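You operate a simulated robot arm through the tools that you are given. There is no shell and no other tool. Be economical: measure what you need, move in short steps, check, and stop when the job is done.

Carry out the task below with a simulated robot arm. There is one attempt and no reset: what you move stays moved.

TASK
Stand the pink wire reel beside the white loom. It goes on the side that lies toward x +0.0, y -1.0 (a direction in the base frame), with about 3 cm between them.
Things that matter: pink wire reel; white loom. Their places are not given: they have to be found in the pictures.

It is judged by the outcome, as a careful person would: the job done as asked, and still so three seconds after it is handed in. It fails if anything else is knocked over, pushed out of place, dropped, spilled or broken.

THE ROBOT
A 6-joint arm with a two-finger parallel gripper, fixed in place. Base frame: the origin is at the foot of the arm, x ahead of it, y to its left, z up; the work surface is at about z = 840. Lengths are in mm, angles in rad, forces in N, time in s.
With the tool pointing down near the work surface it reaches from about 260 to 680 mm from the base axis. Its first joint turns from -1.152 to 1.152 rad. Payload 2.9 kg.
Tool frame: the origin (TCP) lies between the finger pads and is the grasp point; the fingertips stand 30 mm ahead of it; z points along the fingers, y is the line along which they close. The gripper opens to 110 mm. The fingers are 20 mm wide and 10 mm thick; the gripper's body (48 by 112 mm) begins 55 mm behind the TCP.
Orientation is told as [roll, pitch, yaw] about the base's x, y, z axes, in that order, counted from this pose: with the fingers straight down and closing along the base's y, the tool's x points along the base's -x, its y along +y and its z along -z.

THE INTERFACE
- The arm moves only by the tool play_rows. Its argument "plan" is a list that holds one entry, the list of rows, each a list of 7 numbers: the shift along the tool's x, y, z in m, then the turn, a rotation vector about the tool's x, y, z in rad, then the opening, from 0 (shut) to 1 (fully open). In form: [[[tx, ty, tz, rx, ry, rz, gripper], ...]]. A call has 1 to 20 rows; each row shifts and turns the commanded pose from where the row before left it, along the tool's axes as they then stand. A row lasts 0.2 s, in which the tool goes at most 50 mm and 0.15 rad; a call with a longer step from one row to the next is refused whole, and so is a gripper value outside its range. A pose out of reach is approached as far as the arm can. The call stops where the force on the tool passes 40 N (or 10 N more than at its start, if that is more) or the arm is blocked; 0.2 s more then pass. The fingers move at their own pace (about 108 mm/s each) and stop on an object; they squeeze with about 44 N. The grip force told is the motor's: it shows also when the fingers shut on nothing. Time passes only in rows, and 0.2 s behind the last, so rows that do not move let the fingers close. It gives the time, the measured TCP pose, the force on the tool (base axes), the opening and the grip force at its end, in the units of the frame above (readings bear some noise).
- Cameras (640 x 400 px; columns grow to the right, rows downward): "scene" is fixed at [74.3, 427.1, 1394]; the picture's right is [-0.80, -0.60, 0.00], its down [-0.29, 0.38, -0.88] and it looks along [0.53, -0.70, -0.48] (base axes); focal length 310 px, centre (320, 200). "wrist" rides on the gripper at [-36, 0, -57] in the tool frame; the picture's right is [0.00, -1.00, 0.00], its down [0.97, 0.00, -0.24] and it looks along [0.24, 0.00, 0.97] (tool axes); focal length 218 px, centre (320, 200).
- grab_frame(camera): a new picture of that camera. No time passes.
- locate(camera, pixels): for up to 12 pixels [column, row] of the newest picture of that camera ("zoom" is the newest enlarged one), the place [x, y, z] in the base frame of the surface seen there, good to about 2 mm. No time passes.
- close_up(camera, box): a new picture of the part [left, top, right, bottom] of that camera's present view, enlarged. No time passes.
- finish_job(): hands the job in; it is judged then, once.

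Work in short steps. Measure before you move; look again where a grasp or a placing could have gone wrong, and mend it. You have 60 turns and 26 pictures in all, the two below and enlarged ones among them. Open the gripper and draw the arm clear of the work before you hand the job in, unless the task says otherwise; then end with one line.

The tools are called after "Emit:" by a JSON object that holds its "method" and its "body". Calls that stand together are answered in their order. play_rows: Moves the arm, as the interface text tells. Its arguments: {"type":"object","properties":{"plan":{"type":"array","items":{"type":"array","items":{"type":"array","items":{"type":"number"}}}}},"required":["plan"]} The other tools are called the same way: grab_frame (camera) takes a picture; locate (camera, pixels) gives the place of the surface under pixels of a picture; close_up (camera, box) takes an enlarged picture of a part of a camera's view; finish_job () hands the job in.

At the start:

```text
time_s: 0.0
tcp_pos: [518.6, 71.8, 1128.9]
ee_rot: [-0.001, 0.0, -0.001]
contact_force: [0.1, -0.2, -0.5]
gripper_width: 109.9
grip_force: 0.0
```

scene: 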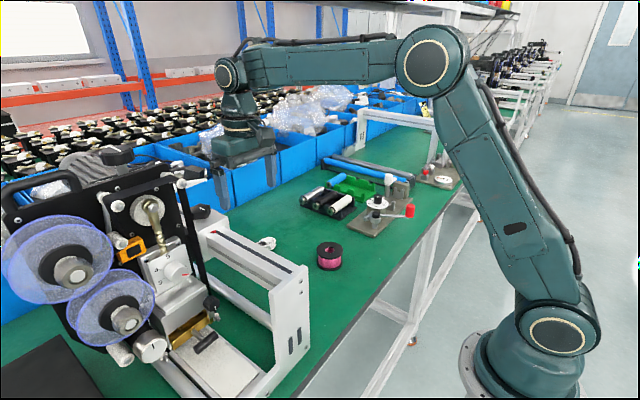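
wrist: 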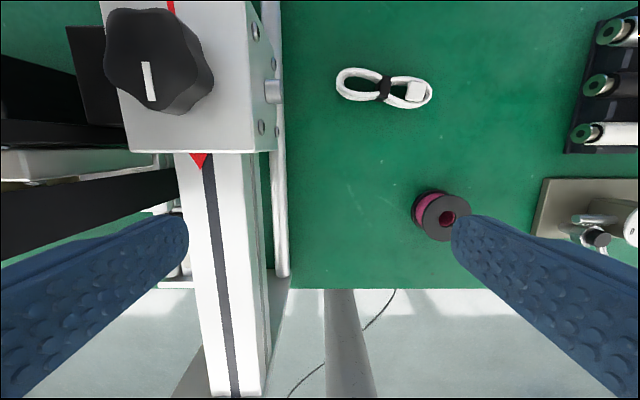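

The pink reel is at scene (329,256) / wrist (440,215), and the white loom is the tied white cable at wrist (385,90). I'll enlarge both and locate them.

Emit:
{"method": "close_up", "body": {"camera": "wrist", "box": [300, 40, 540, 260]}}

Emit:
{"method": "close_up", "body": {"camera": "scene", "box": [220, 190, 420, 310]}}

Emit:
{"method": "locate", "body": {"camera": "wrist", "pixels": [[337, 84], [432, 92], [385, 72], [355, 70], [415, 90], [385, 88], [424, 217], [434, 208], [460, 213], [447, 240], [410, 107], [400, 200]]}}

Emit:
{"method": "locate", "body": {"camera": "scene", "pixels": [[329, 246], [318, 250], [341, 250], [329, 256], [329, 262], [329, 269], [275, 241], [262, 243]]}}

```text
1.82 times, centred on (420, 150) of wrist
```

zoom: 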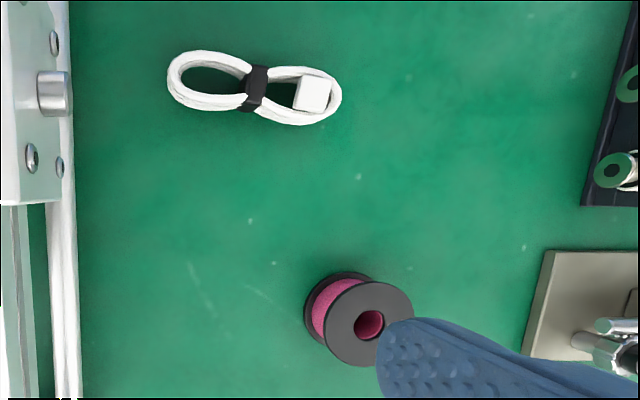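

```text
3.20 times, centred on (320, 250) of scene
```

zoom: 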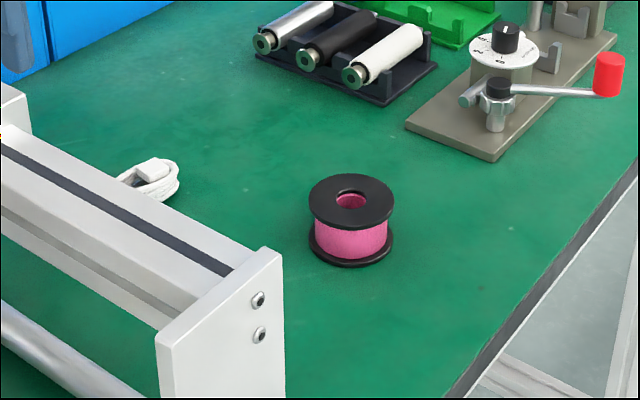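

```text
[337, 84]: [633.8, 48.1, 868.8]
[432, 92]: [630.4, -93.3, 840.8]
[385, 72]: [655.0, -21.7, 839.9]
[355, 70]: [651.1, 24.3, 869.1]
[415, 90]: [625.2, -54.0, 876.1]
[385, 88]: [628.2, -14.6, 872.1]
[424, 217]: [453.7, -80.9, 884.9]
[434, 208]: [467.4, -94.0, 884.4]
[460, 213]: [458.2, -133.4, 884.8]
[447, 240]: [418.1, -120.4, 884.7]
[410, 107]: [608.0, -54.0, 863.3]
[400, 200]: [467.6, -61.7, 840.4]
```

```text
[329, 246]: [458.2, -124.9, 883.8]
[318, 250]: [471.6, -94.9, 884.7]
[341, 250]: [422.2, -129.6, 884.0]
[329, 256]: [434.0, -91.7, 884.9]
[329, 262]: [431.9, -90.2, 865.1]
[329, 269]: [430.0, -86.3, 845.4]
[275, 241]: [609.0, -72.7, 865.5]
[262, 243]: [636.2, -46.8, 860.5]
```

The reel stands on its flange, about 45 mm tall. I'll measure its rim, the loom's -y end and the neighbours.

Emit:
{"method": "locate", "body": {"camera": "zoom", "pixels": [[311, 203], [393, 203], [351, 177], [352, 229], [320, 185], [383, 222], [178, 180], [175, 165], [178, 190], [255, 55], [408, 125], [352, 196]]}}

Emit:
{"method": "locate", "body": {"camera": "wrist", "pixels": [[430, 90], [429, 85], [427, 100], [420, 105], [426, 93], [566, 150], [283, 150], [290, 270], [533, 230], [424, 82], [597, 20], [438, 222]]}}

```text
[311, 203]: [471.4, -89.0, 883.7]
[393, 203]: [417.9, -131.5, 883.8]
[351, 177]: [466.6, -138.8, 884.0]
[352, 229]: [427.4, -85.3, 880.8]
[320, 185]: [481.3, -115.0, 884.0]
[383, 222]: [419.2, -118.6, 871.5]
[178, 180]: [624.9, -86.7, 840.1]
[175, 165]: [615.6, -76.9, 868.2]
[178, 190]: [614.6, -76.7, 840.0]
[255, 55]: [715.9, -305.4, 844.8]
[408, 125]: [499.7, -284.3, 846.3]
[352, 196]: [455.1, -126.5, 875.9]
```

```text
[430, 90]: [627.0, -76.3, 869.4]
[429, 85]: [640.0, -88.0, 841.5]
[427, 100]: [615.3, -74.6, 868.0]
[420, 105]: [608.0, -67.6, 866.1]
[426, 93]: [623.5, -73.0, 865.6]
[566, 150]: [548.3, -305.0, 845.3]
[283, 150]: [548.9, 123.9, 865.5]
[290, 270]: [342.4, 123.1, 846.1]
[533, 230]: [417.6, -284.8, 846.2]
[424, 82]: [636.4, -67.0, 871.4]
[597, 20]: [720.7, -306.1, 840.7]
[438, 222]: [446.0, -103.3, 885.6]
```

Reel centre ≈ (446,-111), diameter ≈ 69, top at z 885. The loom's -y tip is at y ≈ -77, x ≈ 627, so the reel's goal centre is ≈ (627,-142). I'll go above the reel first.

Emit:
{"method": "play_rows", "body": {"plan": [[[0.0121, -0.0305, 0.0248, 0, 0, 0, 1], [0.0121, -0.0305, 0.0248, 0, 0, 0, 1], [0.0121, -0.0305, 0.0248, 0, 0, 0, 1], [0.0121, -0.0305, 0.0248, 0, 0, 0, 1], [0.0121, -0.0305, 0.0248, 0, 0, 0, 1], [0.0121, -0.0305, 0.0248, 0, 0, 0, 1], [0, 0, 0, 0, 0, 0, 1]]]}}

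Emit:
{"method": "grab_frame", "body": {"camera": "wrist"}}

```text
time_s: 1.6
tcp_pos: [446.2, -111.2, 980.2]
ee_rot: [-0.001, -0.001, 0.0]
contact_force: [0.1, 0.5, 0.0]
gripper_width: 110.0
grip_force: 0.1
```

```text
21 pictures are left
```

wrist: 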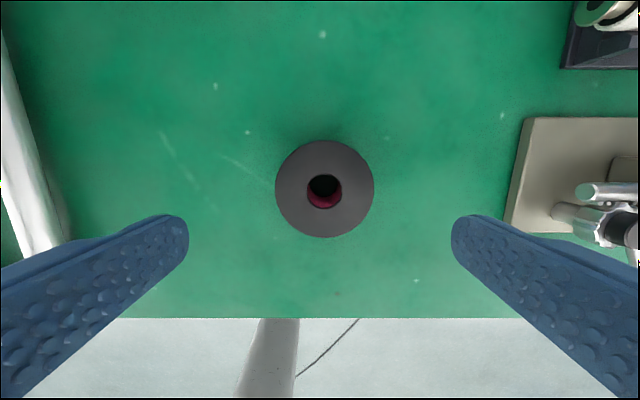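

The reel is seen with its rim from columns 275 to 374 and rows 140 to 238; I'll measure it exactly.

Emit:
{"method": "locate", "body": {"camera": "wrist", "pixels": [[277, 189], [372, 189], [325, 142], [325, 236], [291, 155], [358, 223], [291, 223], [358, 155]]}}

```text
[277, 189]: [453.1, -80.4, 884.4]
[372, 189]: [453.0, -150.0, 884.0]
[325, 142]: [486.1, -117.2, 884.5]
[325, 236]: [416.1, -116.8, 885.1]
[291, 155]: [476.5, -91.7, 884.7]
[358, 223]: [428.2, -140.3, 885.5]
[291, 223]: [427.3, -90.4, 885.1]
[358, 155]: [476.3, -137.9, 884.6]
```

Centre (451.5,-115), diameter ≈ 71. I'll correct the position, descend to TCP z 876 and close.

Emit:
{"method": "play_rows", "body": {"plan": [[[-0.0053, -0.004, 0, 0, 0, 0, 1], [0, 0, 0.03, 0, 0, 0, 1], [0, 0, 0.03, 0, 0, 0, 1], [0, 0, 0.025, 0, 0, 0, 1], [0, 0, 0.019, 0, 0, 0, 1], [0, 0, 0, 0, 0, 0, 1], [0, 0, 0, 0, 0, 0, 0.6], [0, 0, 0, 0, 0, 0, 0.5], [0, 0, 0, 0, 0, 0, 0.5], [0, 0, 0, 0, 0, 0, 0.5]]]}}

```text
time_s: 3.8
tcp_pos: [451.4, -115.3, 877.3]
ee_rot: [-0.001, 0.002, 0.002]
contact_force: [-0.1, 0.7, 0.2]
gripper_width: 69.5
grip_force: 43.8
```

The reel is gripped at 69.5 mm. I'll lift it 60 mm and look.

Emit:
{"method": "play_rows", "body": {"plan": [[[0, 0, -0.02, 0, 0, 0, 0.5], [0, 0, -0.02, 0, 0, 0, 0.5], [0, 0, -0.02, 0, 0, 0, 0.5], [0, 0, 0, 0, 0, 0, 0.5]]]}}

Emit:
{"method": "grab_frame", "body": {"camera": "wrist"}}

```text
time_s: 4.8
tcp_pos: [451.5, -114.7, 935.4]
ee_rot: [0.0, -0.002, 0.001]
contact_force: [0.6, -0.6, -2.4]
gripper_width: 69.4
grip_force: 44.0
```

```text
20 pictures are left
```

wrist: 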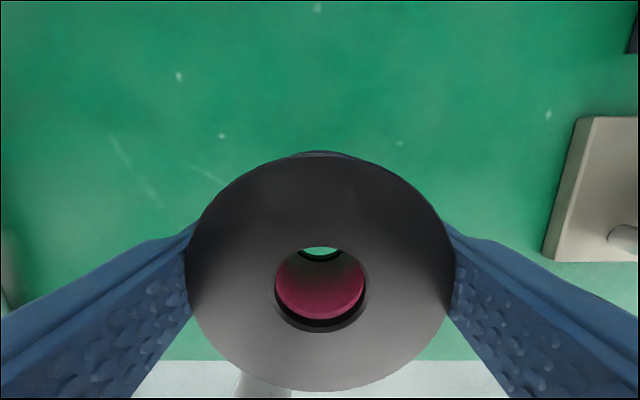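

The reel is held; I'll check its tilt by locating its rim.

Emit:
{"method": "locate", "body": {"camera": "wrist", "pixels": [[320, 165], [320, 380], [200, 260], [440, 260], [240, 200], [400, 200]]}}

```text
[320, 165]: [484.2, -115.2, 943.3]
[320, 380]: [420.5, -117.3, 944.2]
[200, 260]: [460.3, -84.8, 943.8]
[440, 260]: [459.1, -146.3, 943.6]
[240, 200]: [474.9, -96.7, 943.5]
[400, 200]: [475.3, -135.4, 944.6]
```

It is level. I'll carry it over to (627,-143), staying at this height.

Emit:
{"method": "play_rows", "body": {"plan": [[[0, -0.0283, 0, 0, 0, 0, 0.5], [-0.0251, 0, 0, 0, 0, 0, 0.5], [-0.0251, 0, 0, 0, 0, 0, 0.5], [-0.0251, 0, 0, 0, 0, 0, 0.5], [-0.0251, 0, 0, 0, 0, 0, 0.5], [-0.0251, 0, 0, 0, 0, 0, 0.5], [-0.0251, 0, 0, 0, 0, 0, 0.5], [-0.0251, 0, 0, 0, 0, 0, 0.5], [0, 0, 0, 0, 0, 0, 0.5], [0, 0, 0, 0, 0, 0, 0.5]]]}}

Emit:
{"method": "grab_frame", "body": {"camera": "wrist"}}

Emit:
{"method": "grab_frame", "body": {"camera": "scene"}}

```text
time_s: 7.0
tcp_pos: [625.9, -145.1, 936.5]
ee_rot: [-0.001, 0.0, 0.0]
contact_force: [0.3, -0.2, -3.3]
gripper_width: 69.4
grip_force: 43.9
```

```text
19 pictures are left
```

wrist: 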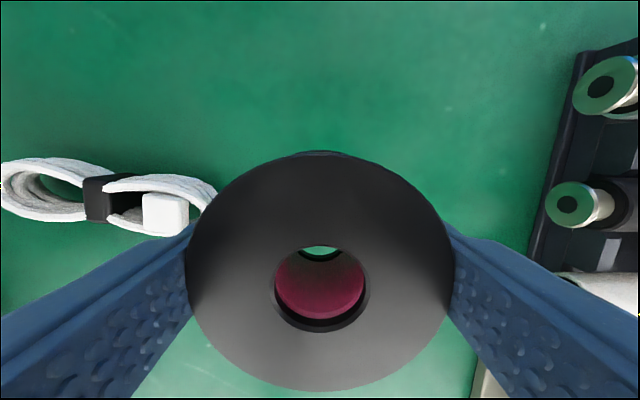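

```text
18 pictures are left
```

scene: 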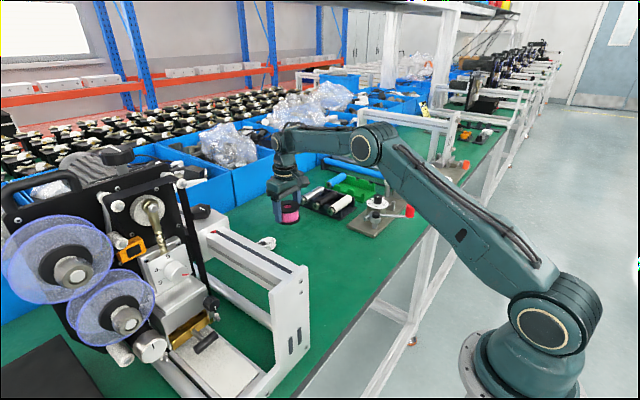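

Emit:
{"method": "locate", "body": {"camera": "wrist", "pixels": [[205, 188], [212, 200], [208, 192], [188, 215], [150, 177], [3, 185], [40, 220], [200, 260], [440, 260], [320, 165], [545, 240], [214, 185]]}}

```text
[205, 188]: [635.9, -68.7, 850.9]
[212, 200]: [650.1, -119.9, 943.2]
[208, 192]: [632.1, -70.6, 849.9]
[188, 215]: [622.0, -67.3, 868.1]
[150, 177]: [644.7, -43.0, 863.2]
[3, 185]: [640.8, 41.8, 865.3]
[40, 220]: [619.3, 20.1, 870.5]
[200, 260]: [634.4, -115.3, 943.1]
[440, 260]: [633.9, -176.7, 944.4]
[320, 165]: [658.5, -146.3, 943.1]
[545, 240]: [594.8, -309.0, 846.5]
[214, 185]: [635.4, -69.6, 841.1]
```

The reel's edge is at y ≈ -110 and the loom's tip at ≈ -77. I'll nudge 2 mm toward +y and lower 58.5 mm.

Emit:
{"method": "play_rows", "body": {"plan": [[[0, 0.002, 0.02, 0, 0, 0, 0.5], [0, 0, 0.02, 0, 0, 0, 0.5], [0, 0, 0.01, 0, 0, 0, 0.5], [0, 0, 0.006, 0, 0, 0, 0.5], [0, 0, 0.0025, 0, 0, 0, 0.5], [0, 0, 0, 0, 0, 0, 0.5]]]}}

Emit:
{"method": "close_up", "body": {"camera": "scene", "box": [220, 170, 360, 260]}}

```text
time_s: 8.4
tcp_pos: [627.8, -143.5, 877.9]
ee_rot: [-0.001, 0.001, 0.0]
contact_force: [0.8, -0.4, -3.4]
gripper_width: 69.1
grip_force: 44.1
```

```text
4.44 times, centred on (290, 215) of scene
```

zoom: 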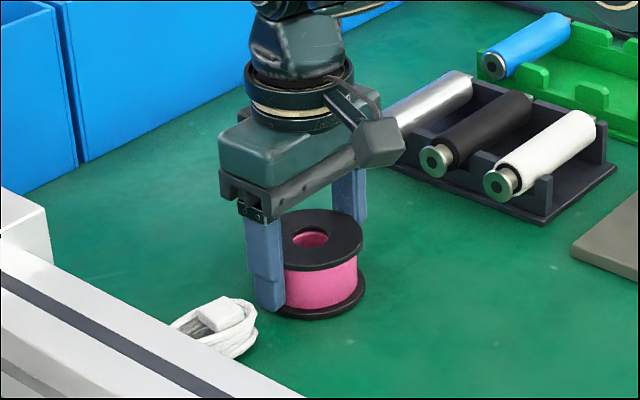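

Force still shows the reel's weight, so it is about 1 mm above the table. I'll lower 1 mm, open only to 85 mm so the near finger stays clear of the loom, and rise.

Emit:
{"method": "play_rows", "body": {"plan": [[[0, 0, 0.001, 0, 0, 0, 0.5], [0, 0, 0, 0, 0, 0, 0.5], [0, 0, 0, 0, 0, 0, 0.68], [0, 0, 0, 0, 0, 0, 0.76], [0, 0, 0, 0, 0, 0, 0.76]]]}}

```text
time_s: 9.6
tcp_pos: [626.0, -143.1, 877.4]
ee_rot: [0.001, 0.003, 0.0]
contact_force: [0.2, -0.7, 0.0]
gripper_width: 83.6
grip_force: 0.1
```

Released; I'll rise straight up and back off slightly.

Emit:
{"method": "play_rows", "body": {"plan": [[[0, 0, -0.02, 0, 0, 0, 0.76], [0, 0, -0.03, 0, 0, 0, 0.76], [0, 0, -0.03, 0, 0, 0, 0.76], [0.01, 0, -0.04, 0, 0, 0, 0.76], [0.02, 0, -0.04, 0, 0, 0, 1], [0.03, 0, -0.03, 0, 0, 0, 1], [0, 0, 0, 0, 0, 0, 1]]]}}

Emit:
{"method": "grab_frame", "body": {"camera": "wrist"}}

Emit:
{"method": "close_up", "body": {"camera": "scene", "box": [220, 170, 360, 260]}}

```text
time_s: 11.2
tcp_pos: [566.5, -142.4, 1065.5]
ee_rot: [-0.001, -0.002, -0.001]
contact_force: [0.0, -0.4, -0.5]
gripper_width: 110.0
grip_force: 0.1
```

```text
16 pictures are left
```

wrist: 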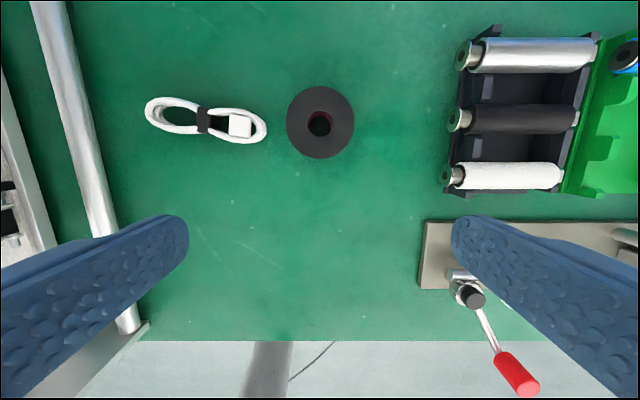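

```text
4.44 times, centred on (290, 215) of scene
```

zoom: 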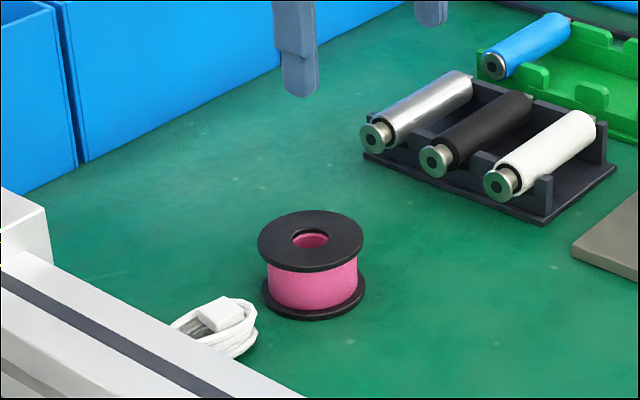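

Emit:
{"method": "locate", "body": {"camera": "wrist", "pixels": [[288, 122], [352, 122], [320, 89], [320, 156], [264, 128], [266, 131], [262, 122], [147, 108], [205, 119], [265, 125]]}}

```text
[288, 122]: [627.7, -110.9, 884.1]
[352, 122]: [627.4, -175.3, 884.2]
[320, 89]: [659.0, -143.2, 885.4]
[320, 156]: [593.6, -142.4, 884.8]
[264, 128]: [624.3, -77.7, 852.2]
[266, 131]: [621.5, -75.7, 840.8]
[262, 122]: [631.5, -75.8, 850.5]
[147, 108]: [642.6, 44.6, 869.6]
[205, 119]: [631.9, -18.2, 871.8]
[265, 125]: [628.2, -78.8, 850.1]
```

The reel stands upright at (627,-143), with a gap of about 30 mm to the loom. Nothing else has moved and the arm is clear, so I'm handing it in.

Emit:
{"method": "finish_job", "body": {}}

```text
The job is handed in.
```

The pink wire reel is standing upright on the -y side of the white loom, with a gap of about 3 cm, and the job is handed in.
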